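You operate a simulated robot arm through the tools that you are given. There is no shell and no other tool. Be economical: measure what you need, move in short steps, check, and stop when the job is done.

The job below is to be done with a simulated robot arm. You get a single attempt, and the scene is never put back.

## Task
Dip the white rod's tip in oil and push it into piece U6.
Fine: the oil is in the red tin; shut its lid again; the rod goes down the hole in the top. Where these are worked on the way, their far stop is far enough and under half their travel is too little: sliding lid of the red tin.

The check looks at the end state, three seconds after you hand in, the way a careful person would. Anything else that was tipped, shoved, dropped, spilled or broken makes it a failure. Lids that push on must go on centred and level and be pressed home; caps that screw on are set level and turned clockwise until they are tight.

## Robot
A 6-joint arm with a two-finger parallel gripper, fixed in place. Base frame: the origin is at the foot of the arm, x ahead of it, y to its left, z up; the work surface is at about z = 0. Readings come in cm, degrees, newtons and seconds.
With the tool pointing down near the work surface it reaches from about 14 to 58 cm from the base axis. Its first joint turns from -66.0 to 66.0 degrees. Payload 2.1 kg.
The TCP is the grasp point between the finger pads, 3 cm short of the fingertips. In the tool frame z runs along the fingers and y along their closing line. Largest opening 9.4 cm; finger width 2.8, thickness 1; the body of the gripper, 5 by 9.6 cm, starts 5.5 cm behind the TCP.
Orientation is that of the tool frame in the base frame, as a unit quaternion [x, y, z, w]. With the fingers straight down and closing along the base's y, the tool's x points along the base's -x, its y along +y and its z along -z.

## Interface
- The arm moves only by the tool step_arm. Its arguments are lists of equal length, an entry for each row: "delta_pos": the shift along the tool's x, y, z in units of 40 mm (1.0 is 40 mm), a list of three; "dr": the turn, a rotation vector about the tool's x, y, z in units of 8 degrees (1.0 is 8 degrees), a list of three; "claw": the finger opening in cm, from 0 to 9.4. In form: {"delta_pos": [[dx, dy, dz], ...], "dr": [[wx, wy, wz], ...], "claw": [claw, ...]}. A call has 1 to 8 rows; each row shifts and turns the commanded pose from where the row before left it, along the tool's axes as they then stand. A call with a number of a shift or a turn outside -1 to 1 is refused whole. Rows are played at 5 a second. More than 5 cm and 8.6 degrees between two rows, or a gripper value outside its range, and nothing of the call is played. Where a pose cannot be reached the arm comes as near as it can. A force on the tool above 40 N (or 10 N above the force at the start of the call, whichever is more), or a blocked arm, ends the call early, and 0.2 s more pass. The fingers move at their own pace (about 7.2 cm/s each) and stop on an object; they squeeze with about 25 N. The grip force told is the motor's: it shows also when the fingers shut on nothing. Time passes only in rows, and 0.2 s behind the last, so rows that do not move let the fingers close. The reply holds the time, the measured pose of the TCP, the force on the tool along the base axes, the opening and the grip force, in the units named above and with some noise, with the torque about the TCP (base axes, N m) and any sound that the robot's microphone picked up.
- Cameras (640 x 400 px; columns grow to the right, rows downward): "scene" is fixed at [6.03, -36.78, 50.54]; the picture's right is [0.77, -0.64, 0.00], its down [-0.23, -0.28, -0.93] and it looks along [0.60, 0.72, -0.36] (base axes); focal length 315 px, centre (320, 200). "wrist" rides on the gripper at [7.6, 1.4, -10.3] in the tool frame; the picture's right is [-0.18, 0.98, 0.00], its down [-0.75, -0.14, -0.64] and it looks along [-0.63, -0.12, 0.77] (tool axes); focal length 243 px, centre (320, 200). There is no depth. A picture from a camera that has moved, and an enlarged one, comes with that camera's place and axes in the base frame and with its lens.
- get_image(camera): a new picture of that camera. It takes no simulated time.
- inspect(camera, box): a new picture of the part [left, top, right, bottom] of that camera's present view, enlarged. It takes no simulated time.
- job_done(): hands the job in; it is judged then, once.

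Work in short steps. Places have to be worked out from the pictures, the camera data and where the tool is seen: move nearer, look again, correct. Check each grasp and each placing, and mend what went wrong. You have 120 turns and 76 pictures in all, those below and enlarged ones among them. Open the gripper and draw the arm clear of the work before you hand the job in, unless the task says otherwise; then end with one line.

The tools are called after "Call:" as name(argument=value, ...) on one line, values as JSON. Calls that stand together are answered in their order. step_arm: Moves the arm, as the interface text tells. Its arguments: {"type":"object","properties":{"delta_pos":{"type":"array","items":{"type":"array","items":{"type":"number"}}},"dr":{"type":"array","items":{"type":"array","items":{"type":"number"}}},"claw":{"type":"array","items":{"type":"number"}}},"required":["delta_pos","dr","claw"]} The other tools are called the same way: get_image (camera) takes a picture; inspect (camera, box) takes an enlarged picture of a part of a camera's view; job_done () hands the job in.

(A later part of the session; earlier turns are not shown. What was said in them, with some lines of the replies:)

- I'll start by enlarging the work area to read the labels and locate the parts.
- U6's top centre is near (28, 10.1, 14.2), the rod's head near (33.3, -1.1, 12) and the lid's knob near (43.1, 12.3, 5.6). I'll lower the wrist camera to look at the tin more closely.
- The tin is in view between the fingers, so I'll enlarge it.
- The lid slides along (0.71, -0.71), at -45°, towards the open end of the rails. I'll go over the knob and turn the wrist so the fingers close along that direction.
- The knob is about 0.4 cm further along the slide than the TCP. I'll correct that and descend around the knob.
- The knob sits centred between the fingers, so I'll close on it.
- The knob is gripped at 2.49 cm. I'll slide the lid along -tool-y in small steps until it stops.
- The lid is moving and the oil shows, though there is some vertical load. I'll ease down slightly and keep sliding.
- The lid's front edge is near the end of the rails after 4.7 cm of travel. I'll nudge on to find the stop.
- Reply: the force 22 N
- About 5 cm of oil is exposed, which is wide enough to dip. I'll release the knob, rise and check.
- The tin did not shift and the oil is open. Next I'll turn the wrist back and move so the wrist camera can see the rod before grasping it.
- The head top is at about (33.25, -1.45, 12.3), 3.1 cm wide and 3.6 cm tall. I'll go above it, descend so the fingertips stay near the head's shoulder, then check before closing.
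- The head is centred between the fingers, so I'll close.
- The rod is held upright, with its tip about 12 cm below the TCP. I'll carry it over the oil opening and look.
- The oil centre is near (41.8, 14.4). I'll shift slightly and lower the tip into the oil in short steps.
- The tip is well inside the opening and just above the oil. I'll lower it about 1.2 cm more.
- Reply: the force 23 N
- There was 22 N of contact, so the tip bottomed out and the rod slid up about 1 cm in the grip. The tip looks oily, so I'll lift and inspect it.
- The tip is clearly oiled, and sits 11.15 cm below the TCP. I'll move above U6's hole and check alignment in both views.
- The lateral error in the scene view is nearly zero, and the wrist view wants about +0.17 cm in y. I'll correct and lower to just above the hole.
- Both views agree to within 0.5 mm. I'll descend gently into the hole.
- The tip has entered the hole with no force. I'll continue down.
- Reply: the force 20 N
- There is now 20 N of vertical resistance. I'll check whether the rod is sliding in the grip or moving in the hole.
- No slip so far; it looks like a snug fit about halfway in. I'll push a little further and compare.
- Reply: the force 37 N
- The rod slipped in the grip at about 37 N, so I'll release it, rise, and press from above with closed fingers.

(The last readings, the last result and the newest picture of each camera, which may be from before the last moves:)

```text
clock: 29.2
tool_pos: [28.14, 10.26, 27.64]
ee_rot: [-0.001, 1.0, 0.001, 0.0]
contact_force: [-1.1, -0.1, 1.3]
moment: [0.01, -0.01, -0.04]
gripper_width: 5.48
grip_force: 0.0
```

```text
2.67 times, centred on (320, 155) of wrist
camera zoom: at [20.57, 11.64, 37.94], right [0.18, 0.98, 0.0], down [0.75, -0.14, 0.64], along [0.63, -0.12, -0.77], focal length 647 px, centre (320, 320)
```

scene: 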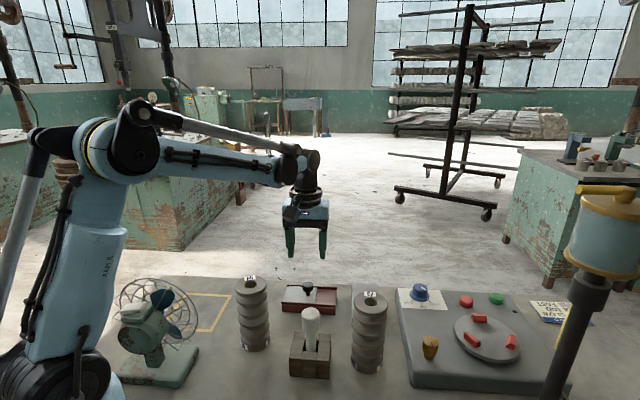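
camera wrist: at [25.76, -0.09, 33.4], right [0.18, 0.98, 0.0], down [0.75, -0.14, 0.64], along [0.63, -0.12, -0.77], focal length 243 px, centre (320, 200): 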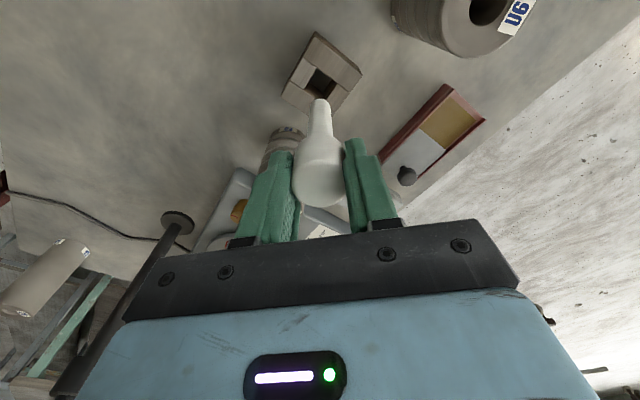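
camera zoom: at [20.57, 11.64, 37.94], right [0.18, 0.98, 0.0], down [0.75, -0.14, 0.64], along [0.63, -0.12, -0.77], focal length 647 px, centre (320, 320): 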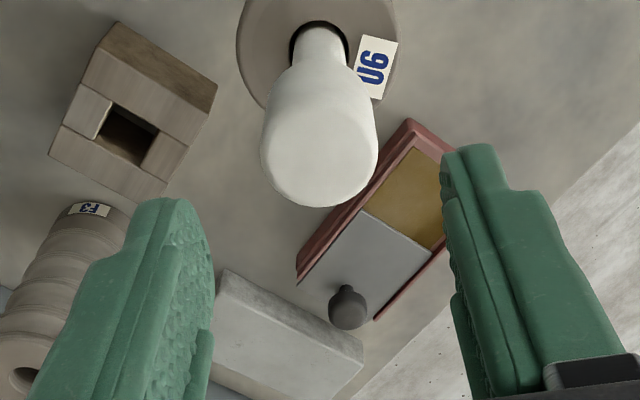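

The rod stands upright in the hole, about 4.9 cm deep, with its head top near z = 21.6. I'll close the fingers and press down on the head.

Call:
step_arm(delta_pos=[[0, 0, 0], [0, 0, 0], [0, 0, 0], [0, 0, 0.3], [0, 0, 0.3], [0, 0, 0.1], [0, 0, 0]], dr=[[0, 0, 0], [0, 0, 0], [0, 0, 0], [0, 0, 0], [0, 0, 0], [0, 0, 0], [0, 0, 0]], claw=[3, 1, 0, 0, 0, 0, 0])

Call:
step_arm(delta_pos=[[0, 0, 0.1], [0, 0, 0.1], [0, 0, 0.1], [0, 0, 0]], dr=[[0, 0, 0], [0, 0, 0], [0, 0, 0], [0, 0, 0]], claw=[0, 0, 0, 0])

Call:
inspect(camera="scene", box=[200, 200, 300, 360])

```text
clock: 30.8
tool_pos: [28.07, 10.22, 25.0]
ee_rot: [0.0, 1.0, 0.0, 0.0]
contact_force: [0.2, 1.2, 9.6]
moment: [0.06, 0.03, 0.0]
gripper_width: 0.0
grip_force: 24.7
stopped in row 7: the force on the tool passed its limit at 42 N (the readings are from after the stop); the commanded pose is now the measured one
```

```text
clock: 31.2
tool_pos: [27.97, 10.25, 24.91]
ee_rot: [-0.001, 1.0, 0.0, 0.0]
contact_force: [-0.3, 0.5, 12.2]
moment: [0.0, 0.05, 0.0]
gripper_width: 0.0
grip_force: 24.6
stopped in row 1: the force on the tool passed its limit at 54 N (the readings are from after the stop); the commanded pose is now the measured one
```

```text
2.50 times, centred on (250, 280) of scene
camera zoom: at [6.03, -36.78, 50.54], right [0.77, -0.64, 0.0], down [-0.23, -0.28, -0.93], along [0.6, 0.72, -0.36], focal length 788 px, centre (495, 0)
```

zoom: 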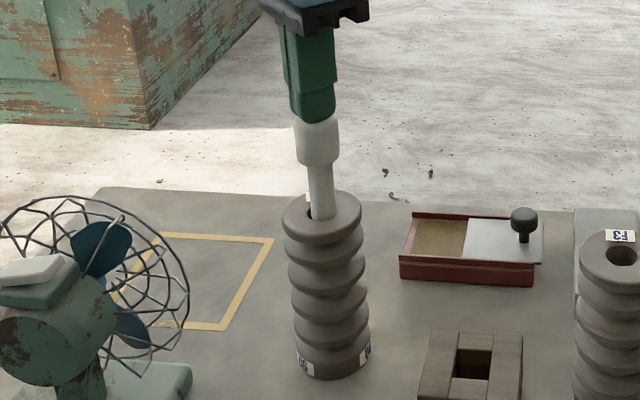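

The head is firm under the fingers. I'll press with very small steps to see whether it creeps or is at a hard stop.

Call:
step_arm(delta_pos=[[0, 0, 0.02], [0, 0, 0.02], [0, 0, 0.01], [0, 0, 0.01], [0, 0, 0.01], [0, 0, 0]], dr=[[0, 0, 0], [0, 0, 0], [0, 0, 0], [0, 0, 0], [0, 0, 0], [0, 0, 0]], claw=[0, 0, 0, 0, 0, 0])

```text
clock: 31.7
tool_pos: [27.95, 10.25, 24.88]
ee_rot: [-0.001, 1.0, -0.001, 0.0]
contact_force: [-1.3, 0.1, 10.1]
moment: [0.01, 0.07, -0.01]
gripper_width: 0.01
grip_force: 24.8
stopped in row 2: the force on the tool passed its limit at 44 N (the readings are from after the stop); the commanded pose is now the measured one
```

It is a firm stop at about 4.6 cm. To rule out the tip having caught on a ledge inside, I'll regrip the head and probe with small lateral shifts.

Call:
step_arm(delta_pos=[[0, 0, -0.4], [0, 0, -0.4], [0, 0, 0], [0, 0, 0.5], [0, 0, 0.5], [0, 0, 0.6], [0, 0, 0.2], [0, 0, 0]], dr=[[0, 0, 0], [0, 0, 0], [0, 0, 0], [0, 0, 0], [0, 0, 0], [0, 0, 0], [0, 0, 0], [0, 0, 0]], claw=[0, 3, 6, 6, 6, 6, 6, 6])

Call:
step_arm(delta_pos=[[0, 0, 0], [0, 0, 0], [0, 0, 0], [0, 0, 0]], dr=[[0, 0, 0], [0, 0, 0], [0, 0, 0], [0, 0, 0]], claw=[4, 2.5, 2, 2])

Call:
inspect(camera="wrist", box=[270, 70, 370, 150])

Call:
inspect(camera="scene", box=[220, 230, 280, 290])

```text
clock: 33.5
tool_pos: [28.06, 10.2, 20.91]
ee_rot: [0.0, 1.0, 0.0, 0.0]
contact_force: [-0.2, -0.3, 0.3]
moment: [0.02, 0.0, 0.02]
gripper_width: 5.99
grip_force: 0.1
```

```text
clock: 34.5
tool_pos: [28.11, 10.2, 20.83]
ee_rot: [-0.002, 1.0, -0.001, 0.0]
contact_force: [0.0, 0.7, -0.9]
moment: [-0.03, 0.01, -0.02]
gripper_width: 3.11
grip_force: 24.9
```

```text
5.00 times, centred on (320, 110) of wrist
camera zoom: at [20.59, 11.67, 31.16], right [0.18, 0.98, 0.0], down [0.75, -0.14, 0.64], along [0.63, -0.12, -0.77], focal length 1213 px, centre (320, 650)
```

zoom: 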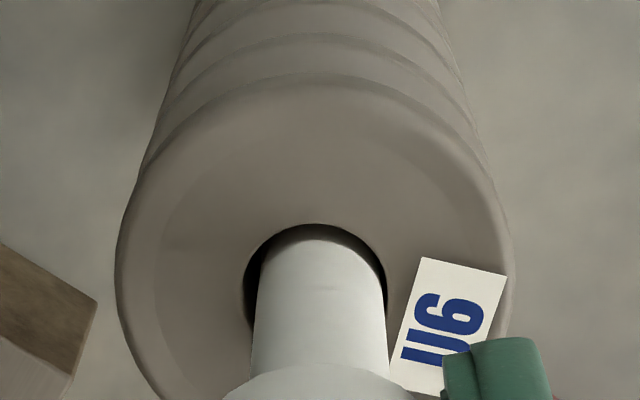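

```text
6.67 times, centred on (250, 260) of scene
camera zoom: at [6.03, -36.78, 50.54], right [0.77, -0.64, 0.0], down [-0.23, -0.28, -0.93], along [0.6, 0.72, -0.36], focal length 2100 px, centre (787, -200)
```

zoom: 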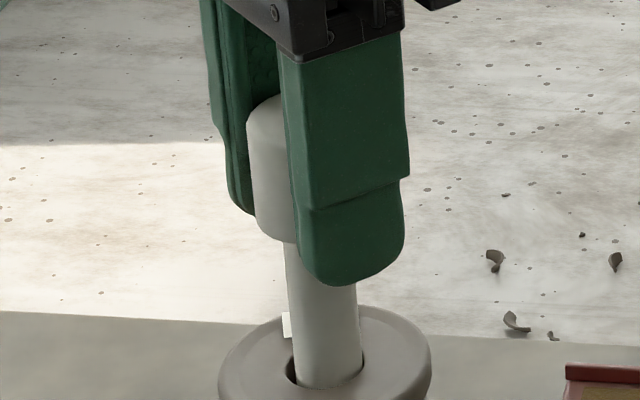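

The rod sits about 1 mm off centre towards +x and +y. I'll lift slightly, recentre and press again.

Call:
step_arm(delta_pos=[[0, 0, -0.1], [0.025, -0.015, 0], [0, 0, 0.1], [0, 0, 0.05], [0, 0, 0.05], [0, 0, 0]], dr=[[0, 0, 0], [0, 0, 0], [0, 0, 0], [0, 0, 0], [0, 0, 0], [0, 0, 0]], claw=[2, 2, 2, 2, 2, 2])

```text
clock: 35.9
tool_pos: [28.04, 10.33, 20.61]
ee_rot: [-0.001, 1.0, 0.0, 0.0]
contact_force: [0.8, 1.2, 17.6]
moment: [-0.2, -0.05, 0.02]
gripper_width: 3.12
grip_force: 24.8
```

There is still 17 N of resistance. I'll make a small circular search while pressing lightly.

Call:
step_arm(delta_pos=[[0.025, 0, 0], [0, -0.025, 0], [-0.025, 0, 0], [-0.025, 0, 0], [0, 0.025, 0], [0, 0.025, 0], [0.025, 0, 0], [0, -0.025, 0.02]], dr=[[0, 0, 0], [0, 0, 0], [0, 0, 0], [0, 0, 0], [0, 0, 0], [0, 0, 0], [0, 0, 0], [0, 0, 0]], claw=[2, 2, 2, 2, 2, 2, 2, 2])

Call:
inspect(camera="scene", box=[220, 230, 280, 290])

```text
clock: 37.7
tool_pos: [27.94, 10.27, 20.51]
ee_rot: [-0.002, 1.0, 0.001, 0.0]
contact_force: [0.3, 3.2, 13.4]
moment: [0.37, 0.1, -0.02]
gripper_width: 3.11
grip_force: 25.1
```

```text
6.67 times, centred on (250, 260) of scene
camera zoom: at [6.03, -36.78, 50.54], right [0.77, -0.64, 0.0], down [-0.23, -0.28, -0.93], along [0.6, 0.72, -0.36], focal length 2100 px, centre (787, -200)
```

zoom: 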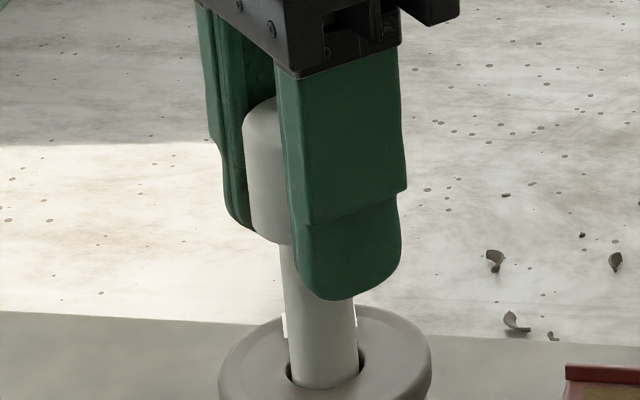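

The rod is seated on the bottom of the hole: same depth whatever the lateral position. I'll release it, raise clear, and check it.

Call:
step_arm(delta_pos=[[0, 0, -0.03], [0, 0, 0], [0, 0, 0], [0, 0, -0.6], [0, 0, -0.8], [0, 0, -0.8], [0, 0, 0]], dr=[[0, 0, 0], [0, 0, 0], [0, 0, 0], [0, 0, 0], [0, 0, 0], [0, 0, 0], [0, 0, 0]], claw=[2, 4.5, 6, 6, 6, 6, 6])

Call:
inspect(camera="scene", box=[200, 210, 300, 360])

Call:
inspect(camera="scene", box=[345, 285, 395, 315])

```text
clock: 39.3
tool_pos: [27.97, 10.36, 29.45]
ee_rot: [-0.001, 1.0, 0.0, -0.001]
contact_force: [0.1, -0.2, 0.4]
moment: [0.0, -0.03, 0.02]
gripper_width: 6.01
grip_force: 0.1
```

```text
2.67 times, centred on (250, 285) of scene
camera zoom: at [6.03, -36.78, 50.54], right [0.77, -0.64, 0.0], down [-0.23, -0.28, -0.93], along [0.6, 0.72, -0.36], focal length 840 px, centre (507, -27)
```

zoom: 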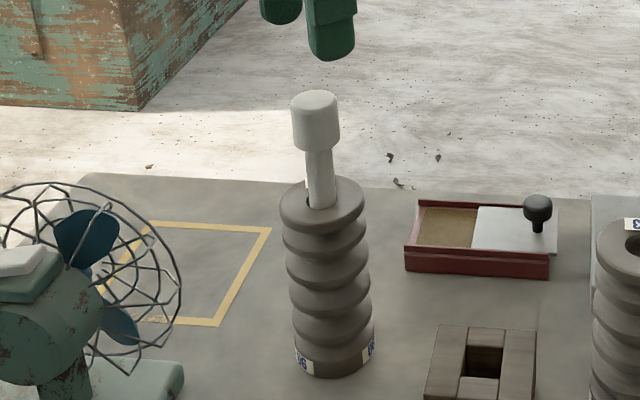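

```text
12.80 times, centred on (370, 300) of scene
camera zoom: at [6.03, -36.78, 50.54], right [0.77, -0.64, 0.0], down [-0.23, -0.28, -0.93], along [0.6, 0.72, -0.36], focal length 4032 px, centre (-320, -1080)
```

zoom: 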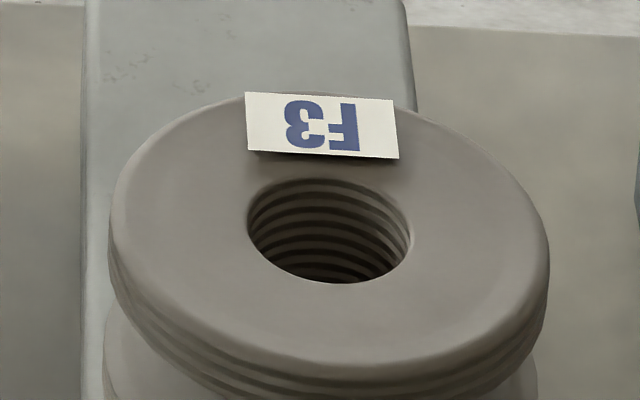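

The rod stands seated and upright in U6. Now I'll go back to the lid's knob with the wrist turned as before.

Call:
step_arm(delta_pos=[[-0.96, -0.088, 0], [-0.96, -0.088, 0], [-0.96, -0.088, 0], [-0.96, -0.088, 0], [-0.96, -0.088, 0], [0, 0, 0.8], [0, 0, 0.8], [0, 0, 0.8]], dr=[[0, 0, 0], [0, 0, 0], [0, 0, 0], [0, 0, 0], [0, 0, 0], [0, 0, -1], [0, 0, -1], [0, 0, -1]], claw=[6, 6, 6, 6, 6, 6, 6, 6])

Call:
step_arm(delta_pos=[[0, 0, 0.5], [0, 0, 0.5], [0, 0, 0.3], [0, 0, 0]], dr=[[0, 0, -1], [0, 0, -1], [0, 0, -0.625], [0, 0, 0]], claw=[6, 6, 6, 6])

Call:
inspect(camera="wrist", box=[200, 30, 440, 180])

```text
clock: 41.1
tool_pos: [47.0, 8.51, 19.87]
ee_rot: [-0.21, 0.978, 0.0, 0.001]
contact_force: [-0.2, 0.5, 0.2]
moment: [-0.01, 0.02, 0.05]
gripper_width: 6.03
grip_force: 0.1
```

```text
clock: 42.1
tool_pos: [47.27, 8.6, 14.45]
ee_rot: [-0.384, 0.923, 0.0, 0.0]
contact_force: [0.3, 0.1, 0.0]
moment: [0.02, 0.04, 0.01]
gripper_width: 6.02
grip_force: 0.0
```

```text
2.67 times, centred on (320, 105) of wrist
camera zoom: at [40.92, 4.09, 24.84], right [-0.57, 0.82, 0.0], down [0.63, 0.44, 0.64], along [0.53, 0.36, -0.77], focal length 647 px, centre (320, 453)
```

zoom: 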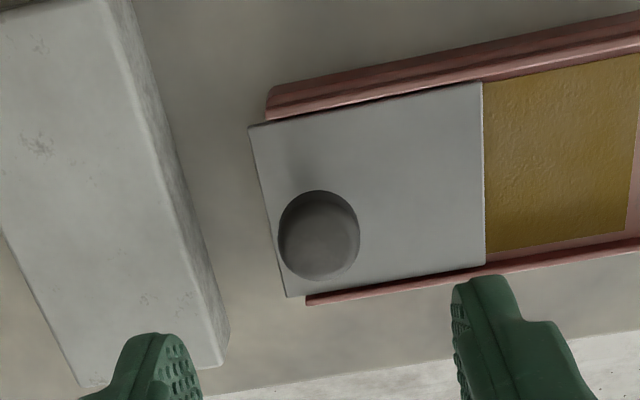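

The knob is at about (47.3, 8.35). I'll make a small correction and descend around it.

Call:
step_arm(delta_pos=[[0.03, -0.045, 0.6], [0, 0, 0.6], [0, 0, 0.5], [0, 0, 0.2], [0, 0, 0]], dr=[[0, 0, 0], [0, 0, 0], [0, 0, 0], [0, 0, 0], [0, 0, 0]], claw=[5.5, 5.5, 5.5, 5.5, 5.5])

Call:
step_arm(delta_pos=[[0, 0, 0], [0, 0, 0], [0, 0, 0], [0, 0, 0]], dr=[[0, 0, 0], [0, 0, 0], [0, 0, 0], [0, 0, 0]], claw=[3, 2, 1.5, 1.5])

```text
clock: 43.3
tool_pos: [47.22, 8.27, 7.02]
ee_rot: [-0.384, 0.923, 0.001, 0.0]
contact_force: [0.1, 0.3, 0.0]
moment: [0.0, -0.02, 0.02]
gripper_width: 5.52
grip_force: 0.0
```

```text
clock: 44.3
tool_pos: [47.3, 8.32, 7.01]
ee_rot: [-0.384, 0.923, 0.0, 0.0]
contact_force: [0.3, 0.1, -4.3]
moment: [-0.27, -0.26, 0.01]
gripper_width: 2.48
grip_force: 45.2
```

The knob is gripped. Now I'll slide the lid back the full travel.

Call:
step_arm(delta_pos=[[0, 0.15, 0], [0, 0.15, 0], [0, 0.15, 0], [0, 0.15, 0], [0, 0.15, 0], [0, 0.15, 0], [0, 0.15, 0]], dr=[[0, 0, 0], [0, 0, 0], [0, 0, 0], [0, 0, 0], [0, 0, 0], [0, 0, 0], [0, 0, 0]], claw=[1.5, 1.5, 1.5, 1.5, 1.5, 1.5, 1.5])

Call:
step_arm(delta_pos=[[0, 0.1, 0], [0, 0.08, 0], [0, 0.05, 0], [0, 0.03, 0], [0, 0.03, 0], [0, 0.03, 0], [0, 0, 0]], dr=[[0, 0, 0], [0, 0, 0], [0, 0, 0], [0, 0, 0], [0, 0, 0], [0, 0, 0], [0, 0, 0]], claw=[1.5, 1.5, 1.5, 1.5, 1.5, 1.5, 1.5])

Call:
inspect(camera="wrist", box=[200, 40, 480, 215])

```text
clock: 45.9
tool_pos: [44.25, 11.31, 7.03]
ee_rot: [-0.384, 0.923, 0.0, 0.001]
contact_force: [3.6, 3.3, 6.4]
moment: [0.0, -0.48, 0.02]
gripper_width: 2.49
grip_force: 44.9
```

```text
clock: 47.5
tool_pos: [43.28, 12.16, 6.93]
ee_rot: [-0.385, 0.923, 0.0, 0.0]
contact_force: [6.9, 7.1, 0.6]
moment: [0.07, -0.55, -0.02]
gripper_width: 2.47
grip_force: 45.6
```

```text
2.29 times, centred on (340, 128) of wrist
camera zoom: at [37.04, 7.76, 17.25], right [-0.57, 0.82, 0.0], down [0.63, 0.43, 0.64], along [0.53, 0.36, -0.77], focal length 555 px, centre (274, 366)
```

zoom: 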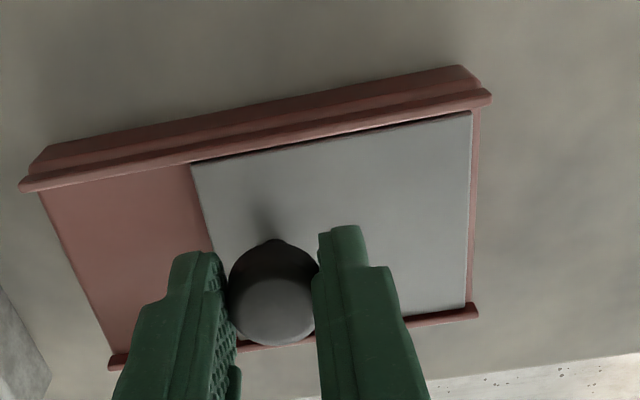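

It's nearly shut. I'll creep on until the stop shows in the force.

Call:
step_arm(delta_pos=[[0, 0.03, 0], [0, 0.03, 0], [0, 0.03, 0], [0, 0, 0]], dr=[[0, 0, 0], [0, 0, 0], [0, 0, 0], [0, 0, 0]], claw=[1.5, 1.5, 1.5, 1.5])

```text
clock: 48.5
tool_pos: [43.22, 12.36, 7.13]
ee_rot: [-0.384, 0.923, -0.001, 0.002]
contact_force: [18.6, 0.2, -2.2]
moment: [0.03, 0.03, 0.01]
gripper_width: 2.5
grip_force: 44.8
```

About 13 N now opposes motion along the slide, so the lid is at its stop. I'll release, rise and verify.

Call:
step_arm(delta_pos=[[0, -0.03, 0], [0, 0, 0], [0, 0, 0], [0, 0, -0.7], [0, 0, -0.9], [0, 0, -0.9], [0, 0, -0.9], [0, 0, -0.9]], dr=[[0, 0, 0], [0, 0, 0], [0, 0, 0], [0, 0, 0], [0, 0, 0], [0, 0, 0], [0, 0, 0], [0, 0, 0]], claw=[1.5, 4, 6, 6, 6, 6, 6, 6])

Call:
inspect(camera="scene", box=[275, 278, 345, 322])

Call:
inspect(camera="scene", box=[200, 220, 440, 390])

```text
clock: 50.3
tool_pos: [43.14, 12.24, 24.13]
ee_rot: [-0.383, 0.924, 0.0, 0.0]
contact_force: [0.4, 0.3, 0.9]
moment: [0.0, -0.02, -0.01]
gripper_width: 6.03
grip_force: 0.1
```

```text
9.09 times, centred on (310, 300) of scene
camera zoom: at [6.03, -36.78, 50.54], right [0.77, -0.64, 0.0], down [-0.23, -0.28, -0.93], along [0.6, 0.72, -0.36], focal length 2864 px, centre (411, -709)
```

zoom: 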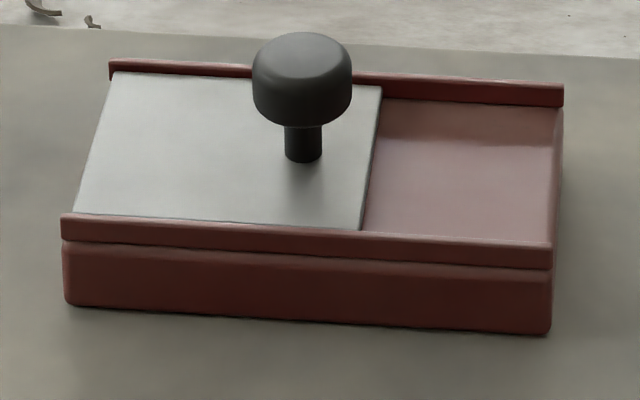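

```text
2.35 times, centred on (320, 305) of scene
camera zoom: at [6.03, -36.78, 50.54], right [0.77, -0.64, 0.0], down [-0.23, -0.28, -0.93], along [0.6, 0.72, -0.36], focal length 741 px, centre (320, -47)
```

zoom: 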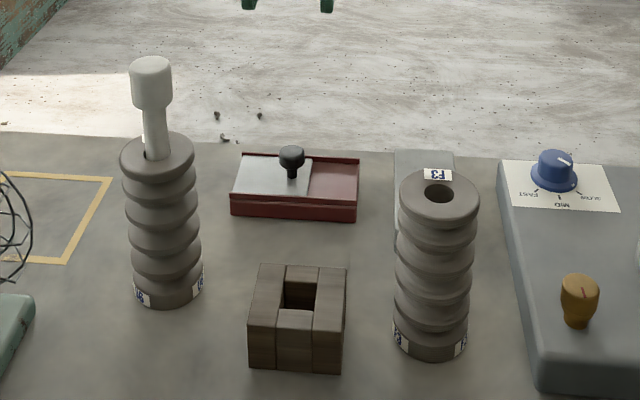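

The lid is back exactly where it started, the rod is seated in U6, nothing else has moved, and the open gripper is clear. I'm handing in.

Call:
job_done()

```text
The job is handed in.
```

I oiled the white rod's tip, pushed the rod about 4.6 cm into U6 until it hit a hard stop, and slid the red tin's lid fully shut. The 4.6 cm is an estimate from the pictures. I took the stop as the bottom of the hole, because pressing to about 54 N and small sideways shifts took it no deeper.
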